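You operate a simulated robot arm through the tools that you are given. There is no shell and no other tool. Be economical: measure what you need, move in short steps, check, and stop when the job is done.

You run a simulated two-armed robot. Do the job below in one go: nothing can be reset, and whatever is moved stays where it is left.

## Task
Fetch the yellow token and set it on top of the small cups. Then put the white paper cup from the upper shelf under the baskets in the sink bowl. Then fetch the white napkins and set it on the pink card tray. Then take the teal paper cup and leave it on the shelf of the end bench. The order counts. Set down upright: white paper cup.

Only the result counts: the job must be done as asked and must still hold three seconds after the hand-in. Knocking over, shifting, dropping, spilling or breaking anything else fails it. Flat cloth is picked up by pressing the open fingertips on it (5 to 10 N) and closing them slowly along it; thin cloth reads only 2 to 8 mm in the jaws.

## Robot
Two 7-joint arms with fingered hands on one trunk, on a base that drives. Base frame: it is fixed to the floor where the robot stands at the start and does not move with it; the origin is under the middle of the robot, x ahead of it, y to its left, z up; the surface under the hand at the start is at about z = 845. Readings come in mm, degrees, newtons and seconds.
The left shoulder is at the start at [23, 213, 1248], the right one opposite. With the tool pointing down near the work surface each hand reaches from about 100 to 660 mm from the robot's upright axis, wherever it stands, measured 20 degrees to its own side. Places, roughly: pink card tray (14x23x3 cm) [2600, 200, 900]; shelf of the end bench [1600, -1800, 400]; sink bowl [2700, -1100, 800]; small cups [2750, 1000, 1000]; teal paper cup (6x6x5 cm) [2500, -100, 1000]; white napkins (9x2x10 cm) [2700, 100, 1000]; white paper cup (8x7x11 cm) [800, 300, 500]; yellow token (4x4x2 cm) [600, -100, 900]. Payload 3.6 kg a hand.
The TCP of each hand is the grasp point between the finger pads, 22 mm short of the fingertips. In the tool frame z runs along the fingers and y along their closing line. The gripper opens to 132 mm. The gripper's body begins 60 mm behind the TCP. The gripper is a hand of 4 fingers: y runs from the thumb to the fingers, the wrist lies at [0, 0, -203] in the tool frame.
Orientation is that of the tool frame in the base frame, as a unit quaternion [w, x, y, z]. With the fingers straight down and closing along the base's y, the tool's x points along the base's -x, its y along +y and its z along -z.

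## Interface
- The arms move only by the tool arm_command. It takes "left_targets", "right_targets" or both (then of equal length, played together; a hand with none holds still); each is one flat list of numbers, 6 for each row, row after row: the shift along the tool's x, y, z in mm, then the turn, a rotation vector about the tool's x, y, z in degrees. In form: [tx, ty, tz, ax, ay, az, tx, ty, tz, ax, ay, az, ...]. A call has 1 to 12 rows; each row shifts and turns the commanded pose from where the row before left it, along the tool's axes as they then stand. Each row takes 0.2 s and may step no farther than 50 mm and 8.6 degrees from the row before; otherwise, the whole call is refused. A pose out of reach is approached as far as the arm can. The call stops where the force on the tool passes 40 N (or 10 N more than at its start, if that is more) or the arm is blocked; 0.2 s more then pass. In this call time passes only in rows, and 0.2 s behind the last. It gives the time, the measured TCP pose, the force on the tool (base axes), the opening and the grip force at its end, in the units of the frame above (readings bear some noise), with the torque about the TCP (base axes, N m) and any sound that the robot's microphone picked up.
- Cameras (640 x 400 px; columns grow to the right, rows downward): "scene" is now at [167.8, 12.6, 1182.9]; the picture's right is [0.13, -0.99, -0.00], its down [-0.15, -0.02, -0.99] and it looks along [0.98, 0.12, -0.15] (base axes); focal length 214 px, centre (320, 200). "left" rides on the left gripper at [-53, -53, -84] in its tool frame; the picture's right is [0.71, -0.71, 0.00], its down [0.53, 0.53, -0.67] and it looks along [0.47, 0.47, 0.74] (tool axes); focal length 247 px, centre (320, 200). "right" rides on the right gripper at [53, -53, -84] in its tool frame; the picture's right is [0.71, 0.71, 0.00], its down [-0.53, 0.53, -0.67] and it looks along [-0.47, 0.47, 0.74] (tool axes); focal length 247 px, centre (320, 200). There is no depth. A picture from a camera that has moved, and an enlarged one, comes with that camera's place and axes in the base frame and with its lens.
- camera(camera): a new picture of that camera. It takes no simulated time.
- move_column(by): slides the trunk up (or, below 0, down) by that many mm; the arms and the scene camera ride with it, the base frame stays. It gives what a move gives, with no picture.
- drive_base(legs): drives the robot by 1 to 6 legs, each [ahead, turn to the left] in mm and degrees, along the robot's own axes; the way and the turn of a leg run together, so that a leg with both is an arc; at most 1500 mm and 180 degrees a leg. The arms and the cameras ride along, it lands a little off, and it stops where it bumps. It gives what a move gives.
- set_fingers(finger1, finger2, finger3, thumb_bend, hand): sets how far each is bent, from 0 (flat) to 1 (curled in); at 0.3 the hand is open as for a grip, at 0.7 the pads meet at the TCP. One left out holds its place. A second passes; each finger stops where it meets its share of the squeeze, and holds until it gets a number again. It is the only way to open and close the hand. It gives what a move gives, with no picture; readings hold the bend of each and the force on the fingers (four entries, about 0 where the hand has none), thumb and palm.
- pan_tilt(pan, tilt): turns the head with the scene camera to pan (to the left, within 60 degrees either way) and tilt (down, from -29 to 69), counted from straight ahead of the robot. It gives what a move gives.
- close_up(camera, box): a new picture of the part [left, top, right, bottom] of that camera's present view, enlarged. It takes no simulated time.
- finish_job(): hands the job in; it is judged then, once.

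Work in short steps. Places have to be worked out from the pictures, the camera data and where the tool is seen: move nearer, look again, correct. Check each grasp and each placing, and mend what went wrong. You have 165 turns and 118 pictures in all, those below and enlarged ones among them. Open the grippers and draw the arms clear of the work before you hand the job in, unless the task says otherwise; then end with one line.

The tools are called after ">>>" as a command line: name --argument value ..., lists and objects as JSON in quotes. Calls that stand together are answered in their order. arm_command: Moves the arms, as the interface text tells. Its arguments: {"type":"object","properties":{"left_targets":{"type":"array","items":{"type":"number"}},"right_targets":{"type":"array","items":{"type":"number"}}},"required":[]} The other tools are called the same way: move_column (by) slides the trunk up or down; set_fingers (finger1, finger2, finger3, thumb_bend, hand) moves the fingers one by one; drive_base (legs) drives the base; pan_tilt (pan, tilt) turns the head that bears the scene camera; camera (camera) takes a picture; close_up (camera, box) takes an enlarged picture of a part of a camera's view; finish_job () hands the job in.

At the start:

```text
clock: 0.0
left_tcp_pos: [411.0, 250.7, 1213.1]
left_tcp_rot: [-0.001, -0.002, 1.0, 0.0]
left_wrist_force: [0.7, -0.2, -0.1]
left_moment: [0.02, 0.01, -0.01]
left_gripper_width: 132.0
left_gripper_force: 0.1
left_shape: jaw
left_bend: [0.3, 0.3, 0.3, 0.3]
left_finger forces: [0.0, 0.0, 0.0, 0.0, 0.1, 0.0]
right_tcp_pos: [407.5, -102.6, 1214.7]
right_tcp_rot: [0.0, -0.001, 1.0, 0.0]
right_wrist_force: [-0.2, -1.1, 0.2]
right_moment: [0.02, -0.01, 0.02]
right_gripper_width: 131.6
right_gripper_force: 0.0
right_shape: jaw
right_bend: [0.3, 0.3, 0.3, 0.3]
right_finger forces: [0.1, 0.0, 0.0, 0.0, 0.0, 0.1]
trunk travel left (down, up): [-525.0, 151.0]
robot x, y, heading: [4.9, -2.8, -0.2]
head pan, tilt: [7.3, 8.8]
```

scene: 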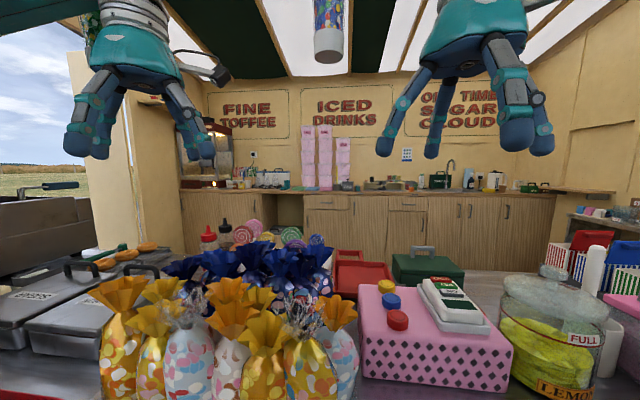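
right: 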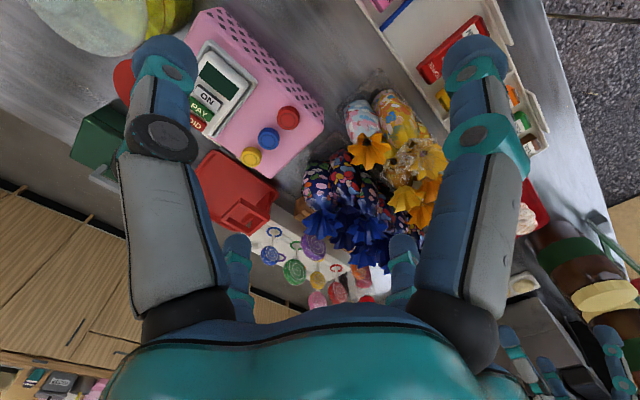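
left: 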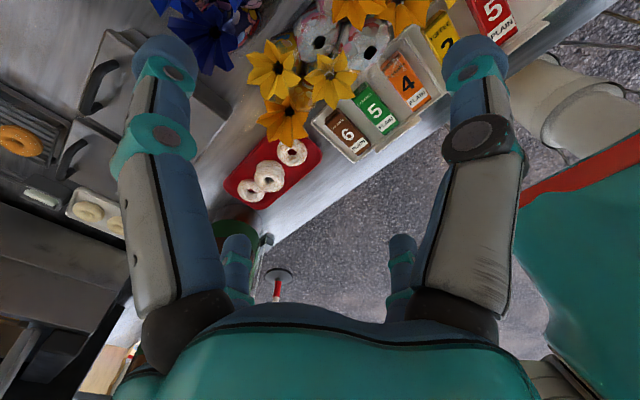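

The yellow token is on the pink box near [610, -76, 920] by triangulating the scene and right views. I'll look closer and survey the surroundings.

>>> close_up --camera "scene" --box '[330, 240, 530, 365]'

>>> close_up --camera "scene" --box '[180, 110, 580, 260]'

>>> close_up --camera "right" --box '[180, 60, 340, 200]'

```text
3.20 times, centred on (430, 302) of scene
camera zoom: at [167.8, 12.6, 1182.9], right [0.13, -0.99, 0.0], down [-0.15, -0.02, -0.99], along [0.98, 0.12, -0.15], focal length 686 px, centre (-32, -128)
```

zoom: 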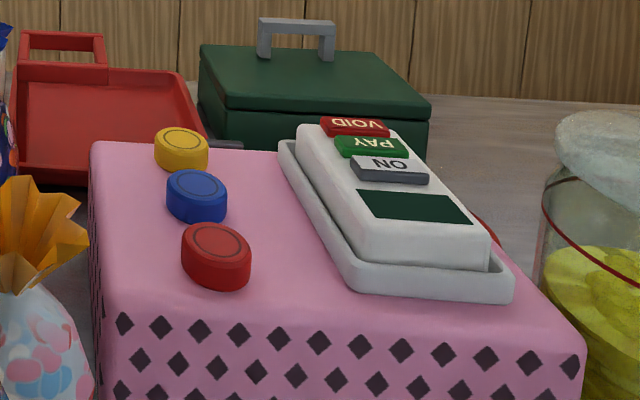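

```text
1.60 times, centred on (380, 185) of scene
camera zoom: at [167.8, 12.6, 1182.9], right [0.13, -0.99, 0.0], down [-0.15, -0.02, -0.99], along [0.98, 0.12, -0.15], focal length 343 px, centre (224, 224)
```

zoom: 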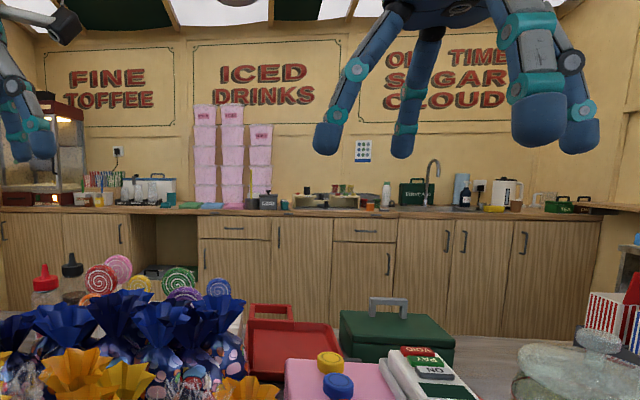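

```text
2.86 times, centred on (260, 130) of right
camera zoom: at [354.2, -155.9, 1297.8], right [-0.71, 0.7, 0.0], down [0.53, 0.53, 0.67], along [0.47, 0.47, -0.74], focal length 706 px, centre (491, 400)
```

zoom: 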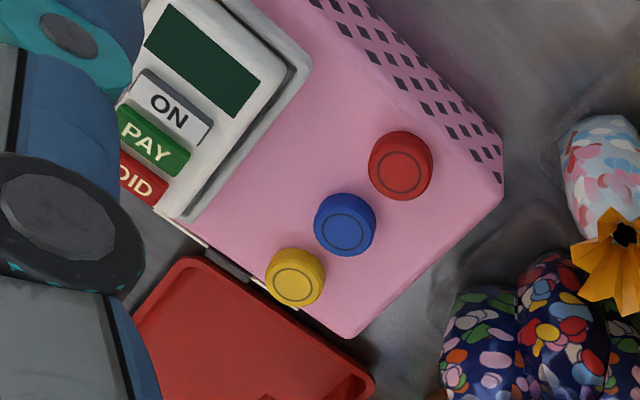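

The tokens form a row along x about 50 mm apart (yellow ~[604, -75]). I'll look at the hand shape and survey both sides before moving.

>>> close_up --camera "scene" --box '[360, 0, 580, 170]'

>>> pan_tilt --pan -55 --tilt 25

>>> camera --camera "scene"

>>> pan_tilt --pan 55 --tilt 25

>>> camera --camera "scene"

>>> pan_tilt --pan 0 --tilt 60

>>> camera --camera "scene"

```text
2.35 times, centred on (470, 85) of scene
camera zoom: at [167.8, 12.6, 1182.9], right [0.13, -0.99, 0.0], down [-0.15, -0.02, -0.99], along [0.98, 0.12, -0.15], focal length 505 px, centre (-33, 471)
```

zoom: 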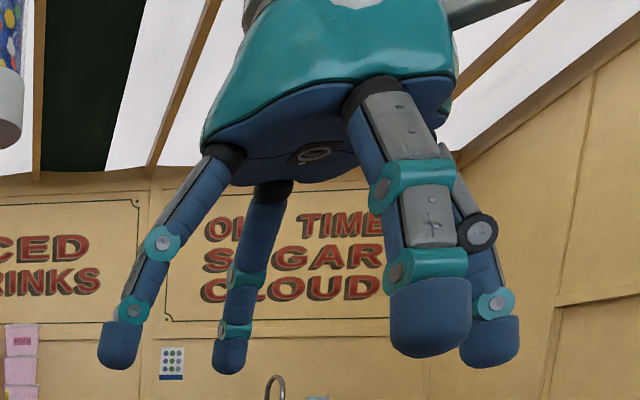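

```text
clock: 1.3
left_tcp_pos: [410.2, 250.0, 1213.7]
left_tcp_rot: [-0.001, -0.002, 1.0, 0.0]
left_wrist_force: [0.7, 1.1, 0.2]
left_moment: [-0.02, -0.02, 0.03]
left_gripper_width: 132.0
left_gripper_force: 0.0
left_shape: jaw
left_bend: [0.3, 0.3, 0.3, 0.3]
left_finger forces: [0.1, 0.0, 0.1, 0.0, 0.0, 0.0]
right_tcp_pos: [407.4, -101.5, 1215.5]
right_tcp_rot: [-0.001, -0.001, 1.0, -0.001]
right_wrist_force: [-0.9, 0.3, -0.2]
right_moment: [0.0, 0.0, 0.0]
right_gripper_width: 131.9
right_gripper_force: 0.1
right_shape: jaw
right_bend: [0.3, 0.3, 0.3, 0.3]
right_finger forces: [0.0, 0.0, 0.0, 0.0, 0.1, 0.1]
trunk travel left (down, up): [-525.0, 151.0]
robot x, y, heading: [1.1, -2.6, -0.1]
head pan, tilt: [-55.0, 25.0]
```

```text
110 pictures are left
camera scene: at [128.7, -74.6, 1156.7], right [-0.82, -0.57, 0.0], down [-0.24, 0.35, -0.91], along [0.52, -0.74, -0.42], focal length 214 px, centre (320, 200)
```

scene: 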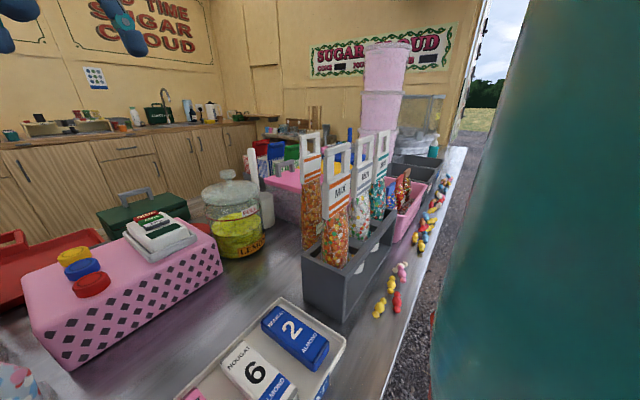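

```text
clock: 3.2
left_tcp_pos: [411.7, 251.3, 1212.6]
left_tcp_rot: [-0.001, -0.002, 1.0, 0.0]
left_wrist_force: [-0.1, 0.3, -0.3]
left_moment: [0.0, -0.01, -0.01]
left_gripper_width: 131.9
left_gripper_force: 0.0
left_shape: jaw
left_bend: [0.3, 0.3, 0.3, 0.3]
left_finger forces: [0.0, 0.1, 0.0, 0.0, 0.1, 0.1]
right_tcp_pos: [406.4, -100.7, 1213.5]
right_tcp_rot: [-0.001, -0.002, 1.0, 0.0]
right_wrist_force: [0.6, 0.4, -0.2]
right_moment: [0.01, 0.0, 0.0]
right_gripper_width: 131.6
right_gripper_force: 0.2
right_shape: jaw
right_bend: [0.3, 0.3, 0.3, 0.3]
right_finger forces: [0.1, 0.1, 0.0, 0.0, 0.0, 0.1]
trunk travel left (down, up): [-525.0, 151.0]
robot x, y, heading: [1.8, -0.8, -0.0]
head pan, tilt: [55.0, 25.0]
```

```text
109 pictures are left
camera scene: at [128.7, 76.3, 1156.6], right [0.82, -0.57, 0.0], down [-0.24, -0.35, -0.91], along [0.52, 0.74, -0.42], focal length 214 px, centre (320, 200)
```

scene: 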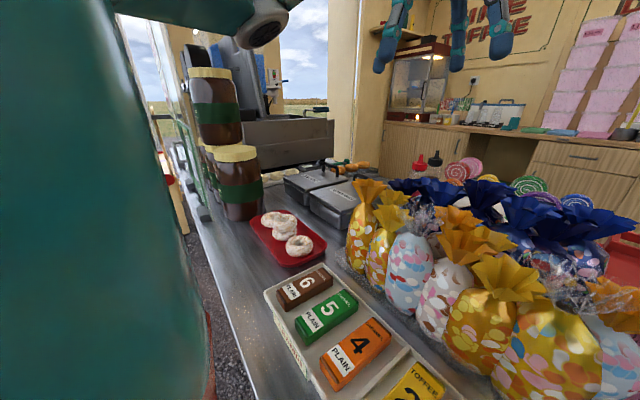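

```text
clock: 4.4
left_tcp_pos: [412.4, 250.8, 1212.8]
left_tcp_rot: [-0.001, -0.002, 1.0, 0.0]
left_wrist_force: [0.4, -0.9, 0.2]
left_moment: [0.01, 0.01, -0.02]
left_gripper_width: 131.9
left_gripper_force: 0.0
left_shape: jaw
left_bend: [0.3, 0.3, 0.3, 0.3]
left_finger forces: [0.0, 0.0, 0.0, 0.1, 0.1, 0.0]
right_tcp_pos: [407.1, -101.9, 1215.1]
right_tcp_rot: [-0.001, -0.001, 1.0, 0.0]
right_wrist_force: [-0.1, 0.3, 0.0]
right_moment: [0.0, -0.01, 0.03]
right_gripper_width: 131.9
right_gripper_force: 0.0
right_shape: jaw
right_bend: [0.3, 0.3, 0.3, 0.3]
right_finger forces: [0.1, 0.1, 0.0, 0.1, 0.1, 0.0]
trunk travel left (down, up): [-525.0, 151.0]
robot x, y, heading: [-3.9, -3.1, 0.1]
head pan, tilt: [0.0, 60.0]
```

```text
108 pictures are left
camera scene: at [142.4, 0.9, 1106.6], right [0.0, -1.0, 0.0], down [-0.87, 0.0, -0.5], along [0.5, 0.0, -0.87], focal length 214 px, centre (320, 200)
```

scene: 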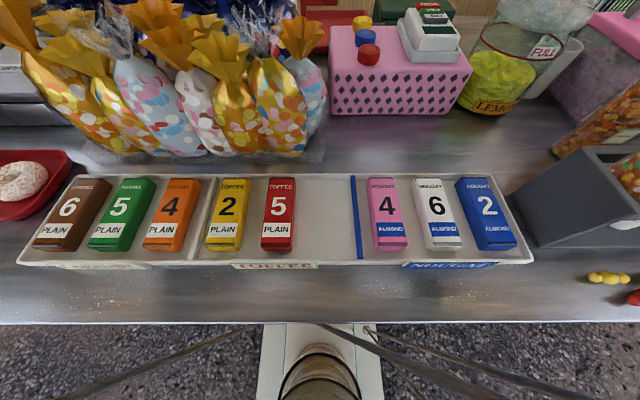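

The hand has a cross layout of four digits (thumb at tool -y, one opposite, two at ±x), so a 45° turn clears the neighbouring blue token. I'll move the right hand above the yellow token and turn it 45°.

>>> arm_command --right_targets '[-33, 4.5, 30, 0, 0, 0, -33, 4.5, 30, 0, 0, 0, -33, 4.5, 30, 0, 0, 0, -33, 4.5, 30, 0, 0, 0, -33, 4.5, 30, 0, 0, 0, -32, 4.5, 30, 0, 0, 0, 0, 0, 0, 0, 0, 7.5, 0, 0, 0, 0, 0, 7.5, 0, 0, 0, 0, 0, 7.5, 0, 0, 0, 0, 0, 7.5, 0, 0, 0, 0, 0, 7.5, 0, 0, 0, 0, 0, 7.5]'

>>> camera --camera "right"

>>> pan_tilt --pan -10 --tilt 28

>>> camera --camera "scene"

```text
clock: 7.0
left_tcp_pos: [410.6, 251.0, 1212.4]
left_tcp_rot: [-0.001, -0.002, 1.0, 0.0]
left_wrist_force: [-0.1, -0.3, 0.6]
left_moment: [-0.05, 0.01, -0.01]
left_gripper_width: 131.9
left_gripper_force: 0.0
left_shape: jaw
left_bend: [0.3, 0.3, 0.3, 0.3]
left_finger forces: [0.1, 0.0, 0.0, 0.1, 0.0, 0.0]
right_tcp_pos: [603.7, -73.3, 1034.7]
right_tcp_rot: [0.001, 0.383, 0.924, 0.0]
right_wrist_force: [-0.5, 0.3, 0.4]
right_moment: [0.02, 0.0, -0.02]
right_gripper_width: 131.8
right_gripper_force: 0.0
right_shape: jaw
right_bend: [0.3, 0.3, 0.3, 0.3]
right_finger forces: [0.0, 0.0, 0.0, 0.1, 0.0, 0.1]
trunk travel left (down, up): [-525.0, 151.0]
robot x, y, heading: [3.1, -2.1, 0.0]
head pan, tilt: [0.0, 60.0]
```

```text
107 pictures are left
camera right: at [528.8, -75.0, 1117.6], right [0.0, 1.0, 0.0], down [0.74, 0.0, 0.67], along [0.67, 0.0, -0.74], focal length 247 px, centre (320, 200)
```

right: 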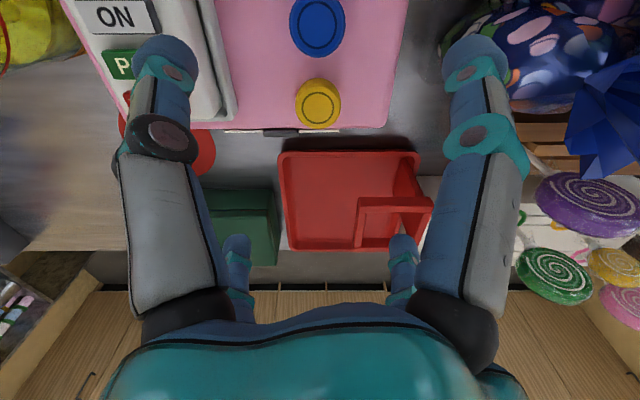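

```text
clock: 8.0
left_tcp_pos: [412.2, 251.9, 1212.7]
left_tcp_rot: [-0.001, -0.002, 1.0, 0.0]
left_wrist_force: [-0.3, -0.1, 0.0]
left_moment: [0.0, 0.01, 0.01]
left_gripper_width: 131.8
left_gripper_force: 0.0
left_shape: jaw
left_bend: [0.3, 0.3, 0.3, 0.3]
left_finger forces: [0.0, 0.1, 0.0, 0.0, 0.0, 0.1]
right_tcp_pos: [603.3, -73.8, 1034.1]
right_tcp_rot: [0.0, 0.381, 0.924, 0.0]
right_wrist_force: [0.1, -0.1, 0.0]
right_moment: [0.01, 0.01, 0.0]
right_gripper_width: 131.9
right_gripper_force: 0.0
right_shape: jaw
right_bend: [0.3, 0.3, 0.3, 0.3]
right_finger forces: [0.0, 0.0, 0.0, 0.1, 0.1, 0.0]
trunk travel left (down, up): [-525.0, 151.0]
robot x, y, heading: [1.5, -1.4, -0.3]
head pan, tilt: [-10.0, 28.0]
```

```text
106 pictures are left
camera scene: at [165.8, -14.9, 1151.7], right [-0.17, -0.98, 0.0], down [-0.46, 0.08, -0.88], along [0.87, -0.15, -0.47], focal length 214 px, centre (320, 200)
```

scene: 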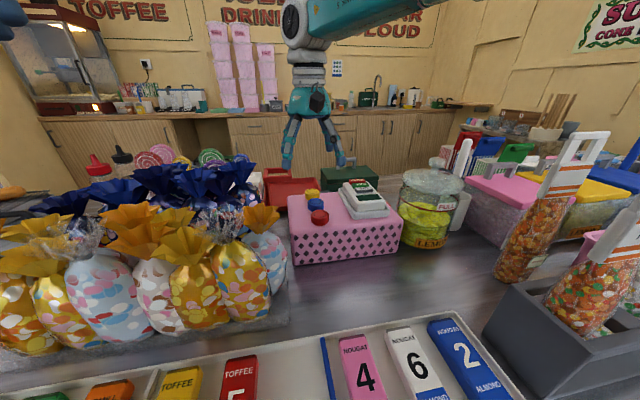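

Yellow token top centre reads about [602, -75, 927], with clear space at the diagonals. I'll pre-close the digits and lower to just above it.

>>> set_fingers --hand "right" --finger1 0.48 --finger2 0.48 --finger3 0.48 --thumb_bend 0.48

>>> arm_command --right_targets '[0, 0, 30, 0, 0, 0, 0, 0, 25, 0, 0, 0]'

>>> camera --camera "right"

>>> close_up --camera "scene" --box '[260, 100, 420, 260]'

```text
clock: 9.0
left_tcp_pos: [411.6, 251.0, 1213.7]
left_tcp_rot: [-0.002, -0.001, 1.0, 0.0]
left_wrist_force: [-0.1, 0.8, -0.3]
left_moment: [0.0, -0.01, 0.02]
left_gripper_width: 131.8
left_gripper_force: 0.0
left_shape: jaw
left_bend: [0.3, 0.3, 0.3, 0.3]
left_finger forces: [0.1, 0.0, 0.1, 0.1, 0.1, 0.1]
right_tcp_pos: [603.9, -74.8, 1033.5]
right_tcp_rot: [-0.001, 0.381, 0.925, 0.0]
right_wrist_force: [0.1, 0.0, 0.2]
right_moment: [-0.03, -0.01, 0.04]
right_gripper_width: 46.0
right_gripper_force: 0.1
right_shape: fingers
right_bend: [0.48, 0.48, 0.48, 0.48]
right_finger forces: [0.0, 0.0, 0.1, 0.0, 0.0, 0.0]
trunk travel left (down, up): [-525.0, 151.0]
robot x, y, heading: [2.6, -4.6, 0.0]
head pan, tilt: [-10.0, 28.0]
```

```text
clock: 9.6
left_tcp_pos: [411.3, 251.5, 1212.4]
left_tcp_rot: [-0.001, -0.001, 1.0, -0.001]
left_wrist_force: [0.0, -0.8, 0.0]
left_moment: [-0.05, 0.0, -0.01]
left_gripper_width: 131.9
left_gripper_force: 0.0
left_shape: jaw
left_bend: [0.3, 0.3, 0.3, 0.3]
left_finger forces: [0.0, 0.1, 0.1, 0.1, 0.0, 0.1]
right_tcp_pos: [602.7, -73.6, 977.6]
right_tcp_rot: [-0.001, 0.381, 0.924, 0.0]
right_wrist_force: [0.3, -0.1, 0.6]
right_moment: [-0.03, 0.02, 0.03]
right_gripper_width: 45.9
right_gripper_force: 0.0
right_shape: fingers
right_bend: [0.48, 0.48, 0.48, 0.48]
right_finger forces: [0.1, 0.0, 0.1, 0.0, 0.0, 0.0]
trunk travel left (down, up): [-525.0, 151.0]
robot x, y, heading: [-0.3, -3.8, 0.0]
head pan, tilt: [-10.0, 28.0]
```

```text
105 pictures are left
camera right: at [528.0, -74.4, 1061.1], right [0.0, 1.0, 0.0], down [0.74, 0.0, 0.67], along [0.67, 0.0, -0.74], focal length 247 px, centre (320, 200)
```

right: 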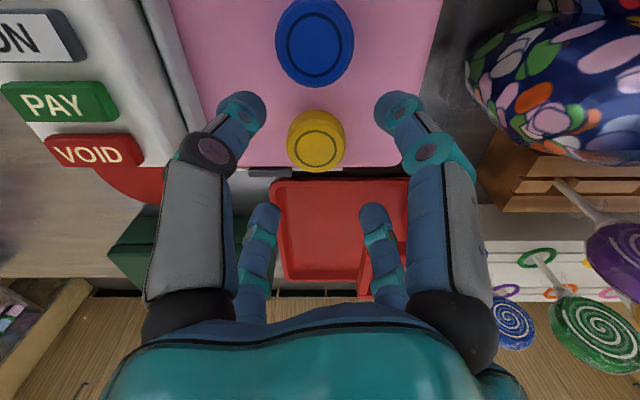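

```text
2.50 times, centred on (340, 180) of scene
camera zoom: at [165.6, -14.2, 1151.8], right [-0.17, -0.98, 0.0], down [-0.46, 0.08, -0.88], along [0.87, -0.15, -0.47], focal length 536 px, centre (270, 250)
```

zoom: 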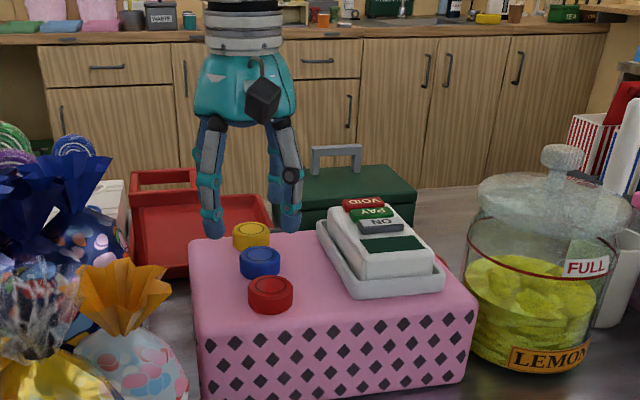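

Token centre is about [604, -77] with the top near z≈918. I'll nudge 3 mm and lower so the tips come beside it, then check.

>>> arm_command --right_targets '[-2.8, -0.7, 20, 0, 0, 0, 0, 0, 20, 0, 0, 0]'

>>> camera --camera "right"

>>> close_up --camera "scene" --box '[280, 140, 360, 220]'

```text
clock: 10.2
left_tcp_pos: [411.0, 249.7, 1214.1]
left_tcp_rot: [0.0, -0.002, 1.0, 0.001]
left_wrist_force: [0.3, 0.4, 0.3]
left_moment: [0.01, 0.05, -0.03]
left_gripper_width: 132.0
left_gripper_force: 0.1
left_shape: jaw
left_bend: [0.3, 0.3, 0.3, 0.3]
left_finger forces: [0.0, 0.1, 0.0, 0.0, 0.0, 0.1]
right_tcp_pos: [601.2, -77.8, 953.0]
right_tcp_rot: [0.002, 0.382, 0.924, 0.004]
right_wrist_force: [-3.9, 1.3, 15.4]
right_moment: [-0.18, 0.67, -0.11]
right_gripper_width: 47.8
right_gripper_force: 7.5
right_shape: fingers
right_bend: [0.47, 0.48, 0.48, 0.48]
right_finger forces: [4.6, 0.1, 0.0, 0.0, 10.3, 0.0]
right hand out of reach, approached as far as the arm can: row 1, 2
trunk travel left (down, up): [-525.0, 151.0]
robot x, y, heading: [-1.2, 0.0, -0.2]
head pan, tilt: [-10.0, 28.0]
stopped in row 2 (right hand): the force on the tool passed its limit at 54 N (the readings are from after the stop); the commanded pose is now the measured one
```

```text
103 pictures are left
camera right: at [526.0, -79.3, 1036.6], right [0.0, 1.0, 0.0], down [0.74, 0.0, 0.67], along [0.67, 0.0, -0.74], focal length 247 px, centre (320, 200)
```

right: 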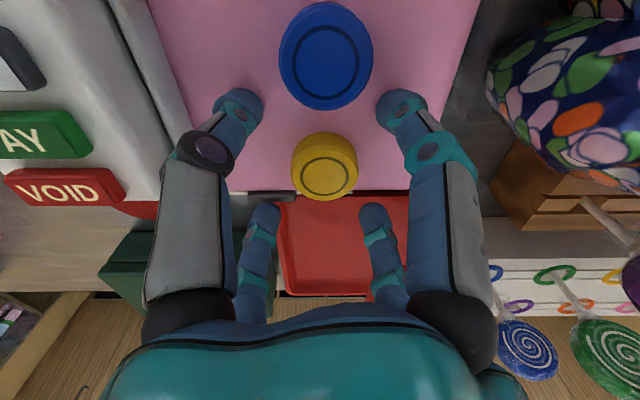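

```text
5.00 times, centred on (320, 180) of scene
camera zoom: at [165.1, -14.9, 1151.9], right [-0.17, -0.98, 0.0], down [-0.46, 0.08, -0.88], along [0.87, -0.15, -0.47], focal length 1072 px, centre (320, 300)
```

zoom: 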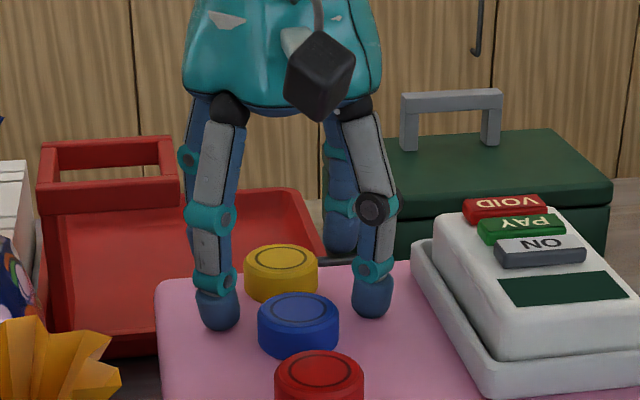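

Contact came from the near fingertips on the box top (z≈929), and re-triangulating puts the token at about [590, -76] with its top at ~945. I'll lift, shift back 11 mm and lower to just above contact.

>>> arm_command --right_targets '[0, 0, -27, 0, 0, 0, 8.8, -6.7, 0, 0, 0, 0]'

>>> arm_command --right_targets '[0, 0, 12, 0, 0, 0, 0, 0, 11, 0, 0, 0]'

>>> camera --camera "right"

>>> close_up --camera "scene" --box '[280, 140, 360, 220]'

```text
clock: 10.8
left_tcp_pos: [412.1, 250.0, 1213.2]
left_tcp_rot: [-0.001, -0.002, 1.0, -0.001]
left_wrist_force: [0.1, 0.5, -0.1]
left_moment: [0.02, 0.0, 0.0]
left_gripper_width: 131.9
left_gripper_force: 0.0
left_shape: jaw
left_bend: [0.3, 0.3, 0.3, 0.3]
left_finger forces: [0.1, 0.0, 0.0, 0.0, 0.1, 0.1]
right_tcp_pos: [603.8, -74.3, 974.2]
right_tcp_rot: [0.002, 0.383, 0.924, 0.002]
right_wrist_force: [0.5, 0.4, 0.4]
right_moment: [-0.01, 0.02, 0.01]
right_gripper_width: 46.3
right_gripper_force: 0.0
right_shape: fingers
right_bend: [0.48, 0.48, 0.48, 0.48]
right_finger forces: [0.0, 0.0, 0.0, 0.0, 0.0, 0.0]
right hand out of reach, approached as far as the arm can: row 2
trunk travel left (down, up): [-525.0, 151.0]
robot x, y, heading: [0.0, -2.9, 0.0]
head pan, tilt: [-10.0, 28.0]
```

```text
clock: 11.4
left_tcp_pos: [410.2, 251.0, 1213.7]
left_tcp_rot: [-0.002, -0.003, 1.0, 0.0]
left_wrist_force: [-0.7, 0.6, 0.2]
left_moment: [0.04, -0.02, 0.0]
left_gripper_width: 131.8
left_gripper_force: 0.0
left_shape: jaw
left_bend: [0.3, 0.3, 0.3, 0.3]
left_finger forces: [0.0, 0.1, 0.0, 0.0, 0.1, 0.0]
right_tcp_pos: [601.4, -74.7, 953.9]
right_tcp_rot: [0.004, 0.382, 0.924, 0.003]
right_wrist_force: [-0.1, -0.6, 1.8]
right_moment: [-0.05, 0.03, 0.0]
right_gripper_width: 46.0
right_gripper_force: 0.9
right_shape: fingers
right_bend: [0.48, 0.48, 0.48, 0.48]
right_finger forces: [0.1, 0.0, 0.1, 0.1, 0.4, 0.0]
trunk travel left (down, up): [-525.0, 151.0]
robot x, y, heading: [-0.2, -1.8, -0.1]
head pan, tilt: [-10.0, 28.0]
```

```text
101 pictures are left
camera right: at [525.4, -75.8, 1036.9], right [0.0, 1.0, 0.0], down [0.74, 0.0, 0.67], along [0.67, 0.0, -0.74], focal length 247 px, centre (320, 200)
```

right: 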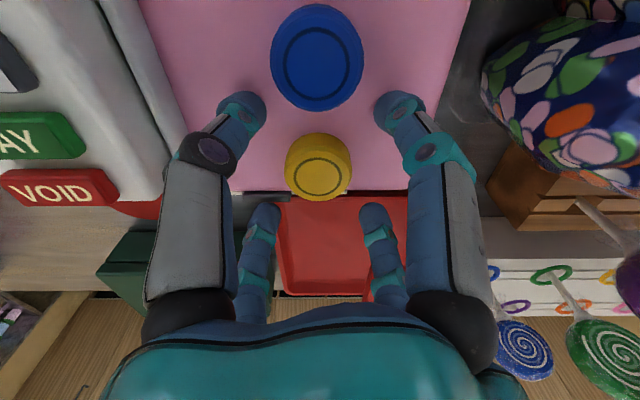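

```text
5.00 times, centred on (320, 180) of scene
camera zoom: at [165.4, -14.6, 1151.8], right [-0.17, -0.98, 0.0], down [-0.46, 0.08, -0.88], along [0.87, -0.15, -0.47], focal length 1072 px, centre (320, 300)
```

zoom: 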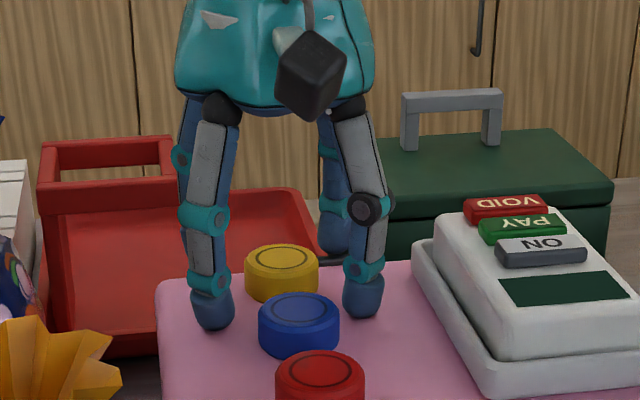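

The hand won't shift back in this orientation (a wrist limit), so I'll lift and turn 90° the other way, which gives the same diagonal grip.

>>> arm_command --right_targets '[0, 0, -50, 0, 0, 0, 0, 0, 0, 0, 0, -8.2, 0, 0, 0, 0, 0, -8.2, 0, 0, 0, 0, 0, -8.2, 0, 0, 0, 0, 0, -8.2, 0, 0, 0, 0, 0, -8.2, 0, 0, 0, 0, 0, -8.2, 0, 0, 0, 0, 0, -8.2, 0, 0, 0, 0, 0, -8.2, 0, 0, 0, 0, 0, -8.2, 0, 0, 0, 0, 0, -8.2, 0, 0, 0, 0, 0, -8]'

```text
clock: 14.0
left_tcp_pos: [412.9, 250.1, 1213.9]
left_tcp_rot: [-0.001, -0.002, 1.0, 0.0]
left_wrist_force: [0.2, -0.5, -0.9]
left_moment: [-0.01, -0.01, -0.04]
left_gripper_width: 132.0
left_gripper_force: 0.1
left_shape: jaw
left_bend: [0.3, 0.3, 0.3, 0.3]
left_finger forces: [0.0, 0.0, 0.1, 0.1, 0.1, 0.0]
right_tcp_pos: [601.7, -73.4, 1004.5]
right_tcp_rot: [0.005, -0.384, 0.923, 0.0]
right_wrist_force: [0.4, -0.3, 0.4]
right_moment: [0.02, 0.0, -0.01]
right_gripper_width: 45.8
right_gripper_force: 0.1
right_shape: fingers
right_bend: [0.48, 0.48, 0.48, 0.48]
right_finger forces: [0.0, 0.1, 0.1, 0.0, 0.1, 0.1]
trunk travel left (down, up): [-525.0, 151.0]
robot x, y, heading: [3.5, -1.7, 0.1]
head pan, tilt: [-10.0, 28.0]
```

Turned fine. Now shift to [590, -76] and lower to 965, then look.

>>> arm_command --right_targets '[10.3, 6.7, 0, 0, 0, 0, 0, 0, 40, 0, 0, 0]'

>>> camera --camera "right"

>>> close_up --camera "scene" --box '[280, 140, 360, 220]'

```text
clock: 14.6
left_tcp_pos: [412.2, 252.2, 1213.3]
left_tcp_rot: [-0.001, -0.002, 1.0, 0.0]
left_wrist_force: [0.6, -0.2, 0.0]
left_moment: [-0.01, 0.01, 0.03]
left_gripper_width: 132.0
left_gripper_force: 0.1
left_shape: jaw
left_bend: [0.3, 0.3, 0.3, 0.3]
left_finger forces: [0.0, 0.1, 0.0, 0.0, 0.0, 0.0]
right_tcp_pos: [590.7, -77.1, 962.8]
right_tcp_rot: [0.004, -0.384, 0.923, 0.0]
right_wrist_force: [0.5, 0.4, -0.5]
right_moment: [-0.01, 0.0, 0.01]
right_gripper_width: 45.7
right_gripper_force: 0.0
right_shape: fingers
right_bend: [0.48, 0.48, 0.48, 0.48]
right_finger forces: [0.0, 0.0, 0.0, 0.1, 0.0, 0.0]
trunk travel left (down, up): [-525.0, 151.0]
robot x, y, heading: [2.7, -4.4, 0.1]
head pan, tilt: [-10.0, 28.0]
```

```text
99 pictures are left
camera right: at [589.2, -153.5, 1045.8], right [-1.0, 0.0, -0.01], down [-0.01, 0.74, 0.67], along [0.0, 0.67, -0.74], focal length 247 px, centre (320, 200)
```

right: 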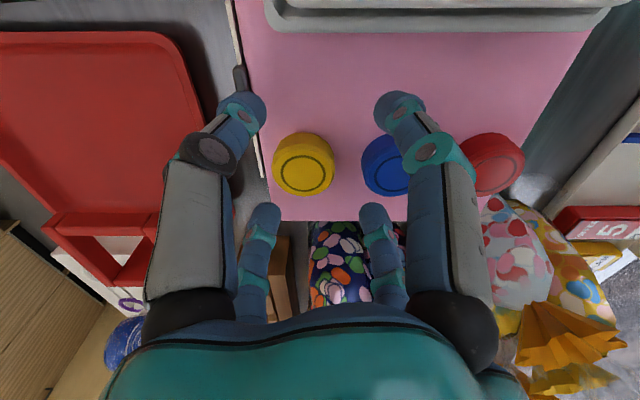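

```text
5.00 times, centred on (320, 180) of scene
camera zoom: at [166.5, -14.4, 1151.6], right [-0.17, -0.98, 0.0], down [-0.46, 0.08, -0.88], along [0.87, -0.15, -0.47], focal length 1072 px, centre (320, 300)
```

zoom: 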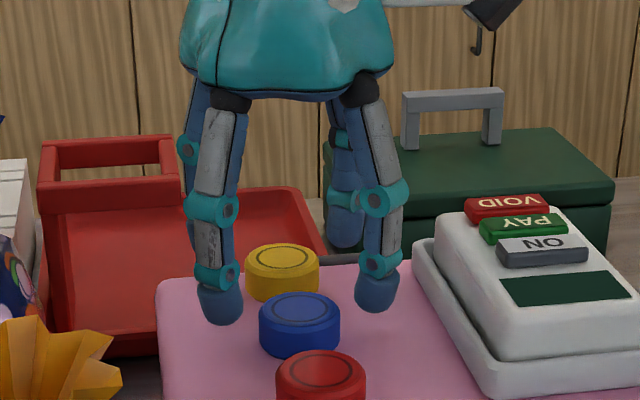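

From this side the token centre is at x≈597, y≈-76. I'll shift 6 mm ahead and lower to about 951.

>>> arm_command --right_targets '[-4.9, -3.5, 4, 0, 0, 0, 0, 0, 8, 0, 0, 0]'

>>> camera --camera "right"

```text
clock: 15.2
left_tcp_pos: [409.5, 250.3, 1214.4]
left_tcp_rot: [0.0, -0.003, 1.0, 0.0]
left_wrist_force: [-1.1, -0.7, -0.3]
left_moment: [0.0, -0.04, -0.04]
left_gripper_width: 131.7
left_gripper_force: 0.0
left_shape: jaw
left_bend: [0.3, 0.3, 0.3, 0.3]
left_finger forces: [0.0, 0.0, 0.0, 0.1, 0.0, 0.0]
right_tcp_pos: [595.7, -76.4, 954.6]
right_tcp_rot: [0.006, -0.383, 0.924, 0.0]
right_wrist_force: [-0.7, 1.6, 13.9]
right_moment: [-0.25, 0.45, -0.08]
right_gripper_width: 45.4
right_gripper_force: 7.0
right_shape: fingers
right_bend: [0.47, 0.48, 0.48, 0.48]
right_finger forces: [11.7, 2.2, 0.1, 0.0, 0.0, 0.1]
trunk travel left (down, up): [-525.0, 151.0]
robot x, y, heading: [1.3, -0.4, -0.2]
head pan, tilt: [-10.0, 28.0]
```

```text
97 pictures are left
camera right: at [594.9, -152.2, 1037.2], right [-1.0, 0.0, -0.01], down [-0.01, 0.74, 0.67], along [0.01, 0.67, -0.74], focal length 247 px, centre (320, 200)
```

right: 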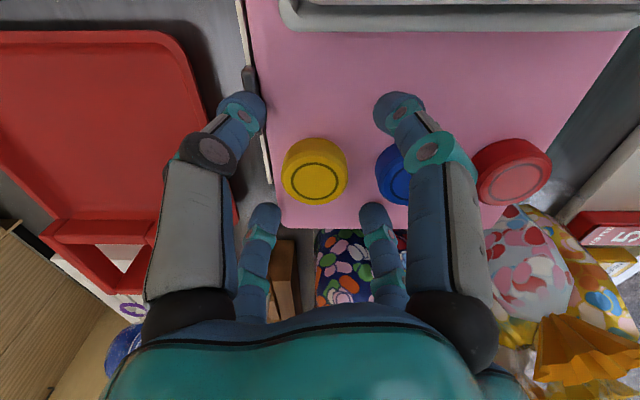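

Tips touch the box top at TCP 955 and the token is centred. I'll raise 4 mm and close on it.

>>> arm_command --right_targets '[0, 0, -4, 0, 0, 0]'

>>> set_fingers --hand "right" --finger1 0.62 --finger2 0.62 --finger3 0.62 --thumb_bend 0.62

>>> camera --camera "right"

```text
clock: 15.6
left_tcp_pos: [412.4, 251.1, 1214.5]
left_tcp_rot: [0.0, -0.002, 1.0, 0.0]
left_wrist_force: [-0.3, -0.1, 0.0]
left_moment: [0.02, 0.03, -0.02]
left_gripper_width: 131.9
left_gripper_force: 0.1
left_shape: jaw
left_bend: [0.3, 0.3, 0.3, 0.3]
left_finger forces: [0.1, 0.1, 0.0, 0.0, 0.1, 0.0]
right_tcp_pos: [596.6, -76.6, 954.1]
right_tcp_rot: [0.004, -0.384, 0.923, -0.001]
right_wrist_force: [1.3, -1.0, 1.8]
right_moment: [-0.1, 0.05, 0.04]
right_gripper_width: 45.4
right_gripper_force: 1.5
right_shape: fingers
right_bend: [0.48, 0.48, 0.48, 0.48]
right_finger forces: [1.8, 0.1, 0.0, 0.0, 0.1, 0.0]
trunk travel left (down, up): [-525.0, 151.0]
robot x, y, heading: [-0.9, -4.0, 0.2]
head pan, tilt: [-10.0, 28.0]
```

```text
clock: 16.6
left_tcp_pos: [410.2, 250.9, 1213.7]
left_tcp_rot: [-0.001, -0.002, 1.0, 0.001]
left_wrist_force: [0.4, -0.9, 0.1]
left_moment: [0.0, 0.02, -0.03]
left_gripper_width: 131.9
left_gripper_force: 0.2
left_shape: jaw
left_bend: [0.3, 0.3, 0.3, 0.3]
left_finger forces: [0.0, 0.1, 0.1, 0.0, 0.0, 0.0]
right_tcp_pos: [596.0, -75.3, 956.3]
right_tcp_rot: [0.005, -0.383, 0.924, 0.0]
right_wrist_force: [0.9, -0.2, 0.1]
right_moment: [-0.02, -0.02, 0.01]
right_gripper_width: 15.7
right_gripper_force: 2.9
right_shape: fingers
right_bend: [0.61, 0.6, 0.6, 0.61]
right_finger forces: [1.0, 1.3, 1.5, 0.1, 1.6, 0.0]
trunk travel left (down, up): [-525.0, 151.0]
robot x, y, heading: [-1.8, 0.3, -0.0]
head pan, tilt: [-10.0, 28.0]
```

```text
96 pictures are left
camera right: at [595.5, -152.0, 1038.3], right [-1.0, 0.0, -0.01], down [-0.01, 0.74, 0.67], along [0.01, 0.67, -0.74], focal length 247 px, centre (320, 200)
```

right: 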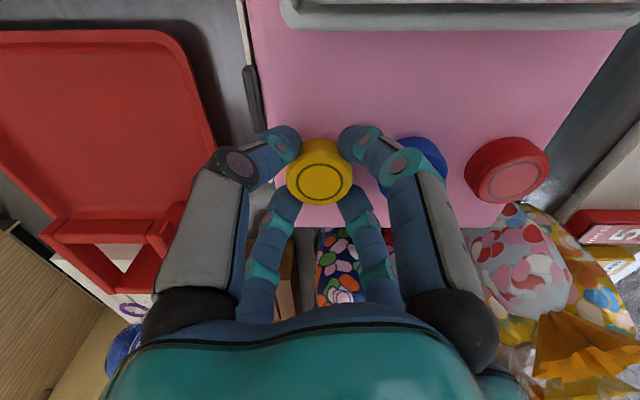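

All four digits touch the token with light force; I'll firm the grip and lift a little to test.

>>> set_fingers --hand "right" --finger1 0.72 --finger2 0.72 --finger3 0.72 --thumb_bend 0.72

>>> arm_command --right_targets '[0, 0, -15, 0, 0, 0, 0, 0, -25, 0, 0, 0]'

>>> camera --camera "right"

```text
clock: 17.6
left_tcp_pos: [410.3, 251.2, 1213.6]
left_tcp_rot: [-0.001, -0.002, 1.0, 0.0]
left_wrist_force: [0.3, -0.3, -0.1]
left_moment: [-0.07, -0.01, -0.02]
left_gripper_width: 131.9
left_gripper_force: 0.0
left_shape: jaw
left_bend: [0.3, 0.3, 0.3, 0.3]
left_finger forces: [0.1, 0.0, 0.0, 0.0, 0.0, 0.1]
right_tcp_pos: [596.2, -76.3, 956.1]
right_tcp_rot: [0.004, -0.383, 0.924, 0.0]
right_wrist_force: [-0.5, -0.1, -0.2]
right_moment: [-0.01, 0.0, 0.01]
right_gripper_width: 13.0
right_gripper_force: 16.0
right_shape: fingers
right_bend: [0.62, 0.61, 0.61, 0.63]
right_finger forces: [6.4, 7.1, 6.7, 0.0, 10.7, 0.0]
trunk travel left (down, up): [-525.0, 151.0]
robot x, y, heading: [-1.5, -2.8, 0.1]
head pan, tilt: [-10.0, 28.0]
```

```text
clock: 18.2
left_tcp_pos: [412.0, 249.9, 1212.8]
left_tcp_rot: [-0.001, -0.001, 1.0, 0.001]
left_wrist_force: [0.1, -0.7, -0.9]
left_moment: [0.03, 0.0, 0.03]
left_gripper_width: 132.0
left_gripper_force: 0.0
left_shape: jaw
left_bend: [0.3, 0.3, 0.3, 0.3]
left_finger forces: [0.0, 0.1, 0.0, 0.1, 0.0, 0.0]
right_tcp_pos: [596.2, -77.8, 995.8]
right_tcp_rot: [0.005, -0.383, 0.924, 0.001]
right_wrist_force: [-0.8, -0.9, 0.1]
right_moment: [0.0, -0.03, -0.01]
right_gripper_width: 13.1
right_gripper_force: 15.3
right_shape: fingers
right_bend: [0.62, 0.61, 0.61, 0.63]
right_finger forces: [6.2, 7.3, 6.7, 0.1, 10.8, 0.1]
trunk travel left (down, up): [-525.0, 151.0]
robot x, y, heading: [2.4, -4.8, 0.0]
head pan, tilt: [-10.0, 28.0]
```

```text
95 pictures are left
camera right: at [595.6, -154.2, 1079.7], right [-1.0, 0.0, -0.01], down [-0.01, 0.74, 0.67], along [0.01, 0.67, -0.74], focal length 247 px, centre (320, 200)
```

right: 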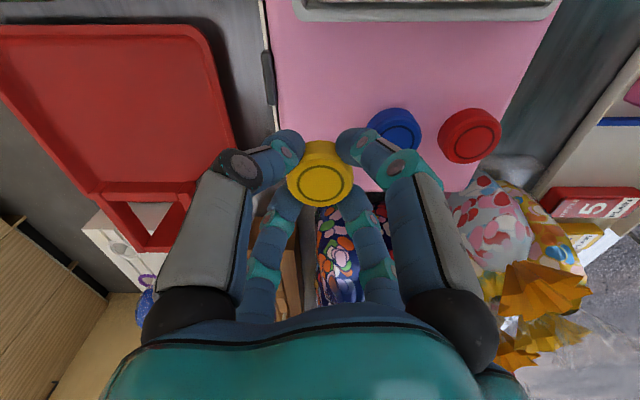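

The token is held firmly. I'll lift it clear and retract toward the body before driving; also look left to plan the way round.

>>> arm_command --right_targets '[0, 0, -45, 0, 0, 0, 0, 0, -45, 0, 0, 0, 0, 0, -45, 0, 0, 0, 0, 0, -45, 0, 0, 0, 34, 34, 0, 0, 0, 0, 34, 34, 0, 0, 0, 0, 34, 34, 0, 0, 0, 0, 34, 34, 0, 0, 0, 0, 34, 34, 0, 0, 0, 0, 34, 34, 0, 0, 0, 0]'

>>> pan_tilt --pan 60 --tilt 15

>>> drive_base --legs '[[-500, 0]]'

>>> camera --camera "scene"

```text
clock: 20.4
left_tcp_pos: [410.2, 251.5, 1213.8]
left_tcp_rot: [-0.001, -0.002, 1.0, 0.0]
left_wrist_force: [0.1, 0.6, 0.6]
left_moment: [0.01, 0.01, -0.01]
left_gripper_width: 131.7
left_gripper_force: 0.1
left_shape: jaw
left_bend: [0.3, 0.3, 0.3, 0.3]
left_finger forces: [0.1, 0.0, 0.1, 0.0, 0.1, 0.1]
right_tcp_pos: [305.1, -77.5, 1171.6]
right_tcp_rot: [0.005, -0.383, 0.924, 0.0]
right_wrist_force: [0.2, -0.3, -0.9]
right_moment: [-0.02, 0.01, 0.02]
right_gripper_width: 13.0
right_gripper_force: 14.9
right_shape: fingers
right_bend: [0.62, 0.61, 0.61, 0.63]
right_finger forces: [6.0, 7.4, 6.7, 0.0, 10.6, 0.1]
trunk travel left (down, up): [-525.0, 151.0]
robot x, y, heading: [-0.3, -2.4, 0.2]
head pan, tilt: [-10.0, 28.0]
```

```text
clock: 21.8
left_tcp_pos: [411.9, 249.8, 1213.6]
left_tcp_rot: [-0.001, -0.002, 1.0, 0.0]
left_wrist_force: [0.5, 0.0, -0.6]
left_moment: [-0.03, 0.02, -0.01]
left_gripper_width: 131.9
left_gripper_force: 0.0
left_shape: jaw
left_bend: [0.3, 0.3, 0.3, 0.3]
left_finger forces: [0.0, 0.0, 0.0, 0.0, 0.0, 0.0]
right_tcp_pos: [307.2, -76.7, 1171.9]
right_tcp_rot: [0.004, -0.384, 0.923, 0.0]
right_wrist_force: [-1.0, -0.4, 1.0]
right_moment: [-0.01, -0.02, -0.06]
right_gripper_width: 12.4
right_gripper_force: 15.6
right_shape: fingers
right_bend: [0.62, 0.61, 0.61, 0.63]
right_finger forces: [6.1, 7.5, 6.6, 0.0, 10.7, 0.0]
trunk travel left (down, up): [-525.0, 151.0]
robot x, y, heading: [3.0, -3.9, -0.1]
head pan, tilt: [60.0, 15.0]
```

```text
clock: 24.8
left_tcp_pos: [-101.0, 250.0, 1213.8]
left_tcp_rot: [0.0, -0.002, 1.0, 0.0]
left_wrist_force: [-0.1, 0.6, -0.7]
left_moment: [0.01, -0.04, -0.01]
left_gripper_width: 131.9
left_gripper_force: 0.1
left_shape: jaw
left_bend: [0.3, 0.3, 0.3, 0.3]
left_finger forces: [0.1, 0.0, 0.0, 0.0, 0.0, 0.0]
right_tcp_pos: [-204.7, -77.0, 1171.3]
right_tcp_rot: [0.005, -0.384, 0.923, 0.001]
right_wrist_force: [-0.1, 0.5, 0.8]
right_moment: [0.03, 0.01, 0.01]
right_gripper_width: 13.2
right_gripper_force: 15.2
right_shape: fingers
right_bend: [0.62, 0.61, 0.61, 0.63]
right_finger forces: [6.0, 7.4, 6.7, 0.0, 10.6, 0.0]
trunk travel left (down, up): [-525.0, 151.0]
robot x, y, heading: [-511.4, -1.9, 0.0]
head pan, tilt: [60.0, 15.0]
```

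```text
94 pictures are left
camera scene: at [-389.7, 81.8, 1173.0], right [0.87, -0.5, 0.0], down [-0.13, -0.22, -0.97], along [0.48, 0.84, -0.26], focal length 214 px, centre (320, 200)
```

scene: 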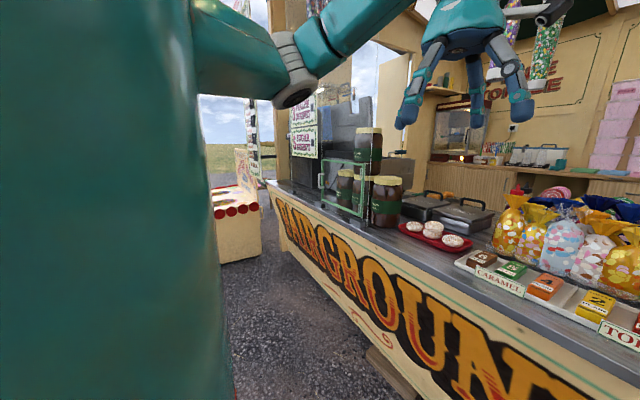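

The stall's left end is around y≈2000, with a small crate near it. I'll turn left 90° and look along the way.

>>> drive_base --legs '[[0, 90]]'

>>> pan_tilt --pan 0 --tilt 15

>>> camera --camera "scene"

```text
clock: 27.7
left_tcp_pos: [-504.7, 481.9, 1213.9]
left_tcp_rot: [0.0, -0.485, 0.875, -0.002]
left_wrist_force: [-0.2, 1.0, -0.1]
left_moment: [-0.02, -0.02, -0.01]
left_gripper_width: 132.0
left_gripper_force: 0.1
left_shape: jaw
left_bend: [0.3, 0.3, 0.3, 0.3]
left_finger forces: [0.0, 0.1, 0.1, 0.1, 0.1, 0.1]
right_tcp_pos: [-283.9, 218.0, 1172.4]
right_tcp_rot: [-0.004, 0.782, -0.623, -0.001]
right_wrist_force: [0.0, -0.5, -0.1]
right_moment: [0.02, -0.04, 0.02]
right_gripper_width: 12.7
right_gripper_force: 15.4
right_shape: fingers
right_bend: [0.62, 0.61, 0.61, 0.63]
right_finger forces: [6.0, 7.5, 6.8, 0.1, 10.6, 0.1]
trunk travel left (down, up): [-525.0, 151.0]
robot x, y, heading: [-477.0, -28.0, 59.8]
head pan, tilt: [60.0, 15.0]
stopped in leg 1: the robot was blocked; the commanded pose is now the measured one
```

```text
clock: 29.0
left_tcp_pos: [-502.1, 480.5, 1215.0]
left_tcp_rot: [0.001, -0.484, 0.875, -0.001]
left_wrist_force: [-0.4, -0.5, -0.3]
left_moment: [-0.05, -0.02, -0.03]
left_gripper_width: 132.1
left_gripper_force: 0.1
left_shape: jaw
left_bend: [0.3, 0.3, 0.3, 0.3]
left_finger forces: [0.0, 0.0, 0.1, 0.1, 0.1, 0.0]
right_tcp_pos: [-280.6, 217.2, 1172.6]
right_tcp_rot: [-0.004, 0.782, -0.623, -0.003]
right_wrist_force: [-0.3, -0.4, -0.7]
right_moment: [-0.01, -0.04, -0.01]
right_gripper_width: 12.5
right_gripper_force: 15.1
right_shape: fingers
right_bend: [0.62, 0.61, 0.61, 0.63]
right_finger forces: [6.1, 7.5, 6.6, 0.0, 10.6, 0.1]
trunk travel left (down, up): [-525.0, 151.0]
robot x, y, heading: [-474.9, -24.3, 59.8]
head pan, tilt: [0.0, 15.0]
```

```text
93 pictures are left
camera scene: at [-388.9, 122.5, 1172.8], right [0.86, -0.5, 0.0], down [-0.13, -0.22, -0.97], along [0.48, 0.84, -0.26], focal length 214 px, centre (320, 200)
```

scene: 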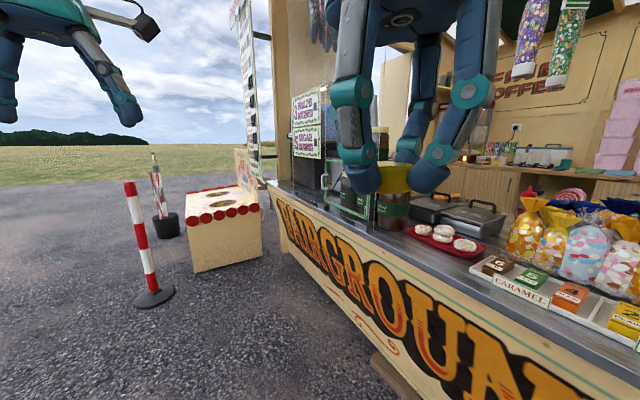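

The turn was blocked by something behind (likely a queue post). I'll move ahead a little, finish the turn, and look back and around.

>>> drive_base --legs '[[220, 0], [0, 30]]'

>>> camera --camera "scene"

>>> pan_tilt --pan 60 --tilt 30

>>> camera --camera "scene"

```text
clock: 32.2
left_tcp_pos: [-636.7, 596.3, 1214.1]
left_tcp_rot: [0.0, -0.693, 0.721, -0.002]
left_wrist_force: [-0.4, 0.8, 0.5]
left_moment: [-0.03, -0.01, -0.01]
left_gripper_width: 132.1
left_gripper_force: 0.0
left_shape: jaw
left_bend: [0.3, 0.3, 0.3, 0.3]
left_finger forces: [0.0, 0.0, 0.0, 0.1, 0.1, 0.1]
right_tcp_pos: [-313.2, 478.3, 1172.0]
right_tcp_rot: [-0.002, 0.916, -0.402, -0.002]
right_wrist_force: [-0.7, 0.7, -0.6]
right_moment: [0.0, 0.02, 0.04]
right_gripper_width: 12.4
right_gripper_force: 15.0
right_shape: fingers
right_bend: [0.62, 0.61, 0.61, 0.63]
right_finger forces: [5.9, 7.4, 6.8, 0.1, 10.5, 0.1]
trunk travel left (down, up): [-525.0, 151.0]
robot x, y, heading: [-335.6, 170.7, 89.2]
head pan, tilt: [0.0, 15.0]
```

```text
92 pictures are left
camera scene: at [-332.7, 343.8, 1172.6], right [1.0, -0.01, 0.0], down [0.0, -0.26, -0.97], along [0.01, 0.97, -0.26], focal length 214 px, centre (320, 200)
```

scene: 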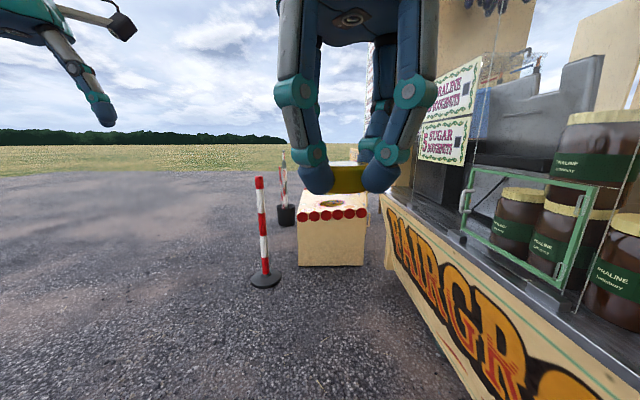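

```text
clock: 33.5
left_tcp_pos: [-636.1, 595.3, 1215.7]
left_tcp_rot: [0.0, -0.693, 0.721, 0.0]
left_wrist_force: [0.5, -0.5, 0.8]
left_moment: [0.0, 0.03, 0.01]
left_gripper_width: 131.9
left_gripper_force: 0.0
left_shape: jaw
left_bend: [0.3, 0.3, 0.3, 0.3]
left_finger forces: [0.0, 0.0, 0.0, 0.0, 0.0, 0.0]
right_tcp_pos: [-312.2, 476.8, 1173.1]
right_tcp_rot: [-0.005, 0.916, -0.402, -0.003]
right_wrist_force: [0.4, -0.6, -1.6]
right_moment: [0.0, 0.02, -0.01]
right_gripper_width: 12.2
right_gripper_force: 15.1
right_shape: fingers
right_bend: [0.62, 0.61, 0.61, 0.63]
right_finger forces: [6.0, 7.4, 6.8, 0.0, 10.4, 0.1]
trunk travel left (down, up): [-525.0, 151.0]
robot x, y, heading: [-335.7, 169.4, 89.1]
head pan, tilt: [60.0, 30.0]
```

```text
91 pictures are left
camera scene: at [-411.2, 294.9, 1148.7], right [0.51, 0.86, 0.0], down [0.43, -0.26, -0.87], along [-0.74, 0.44, -0.5], focal length 214 px, centre (320, 200)
```

scene: 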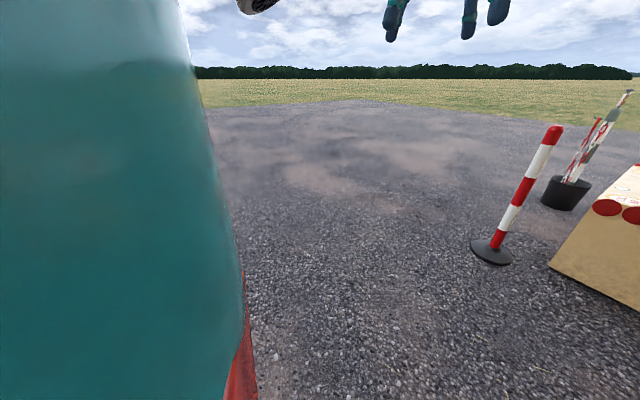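

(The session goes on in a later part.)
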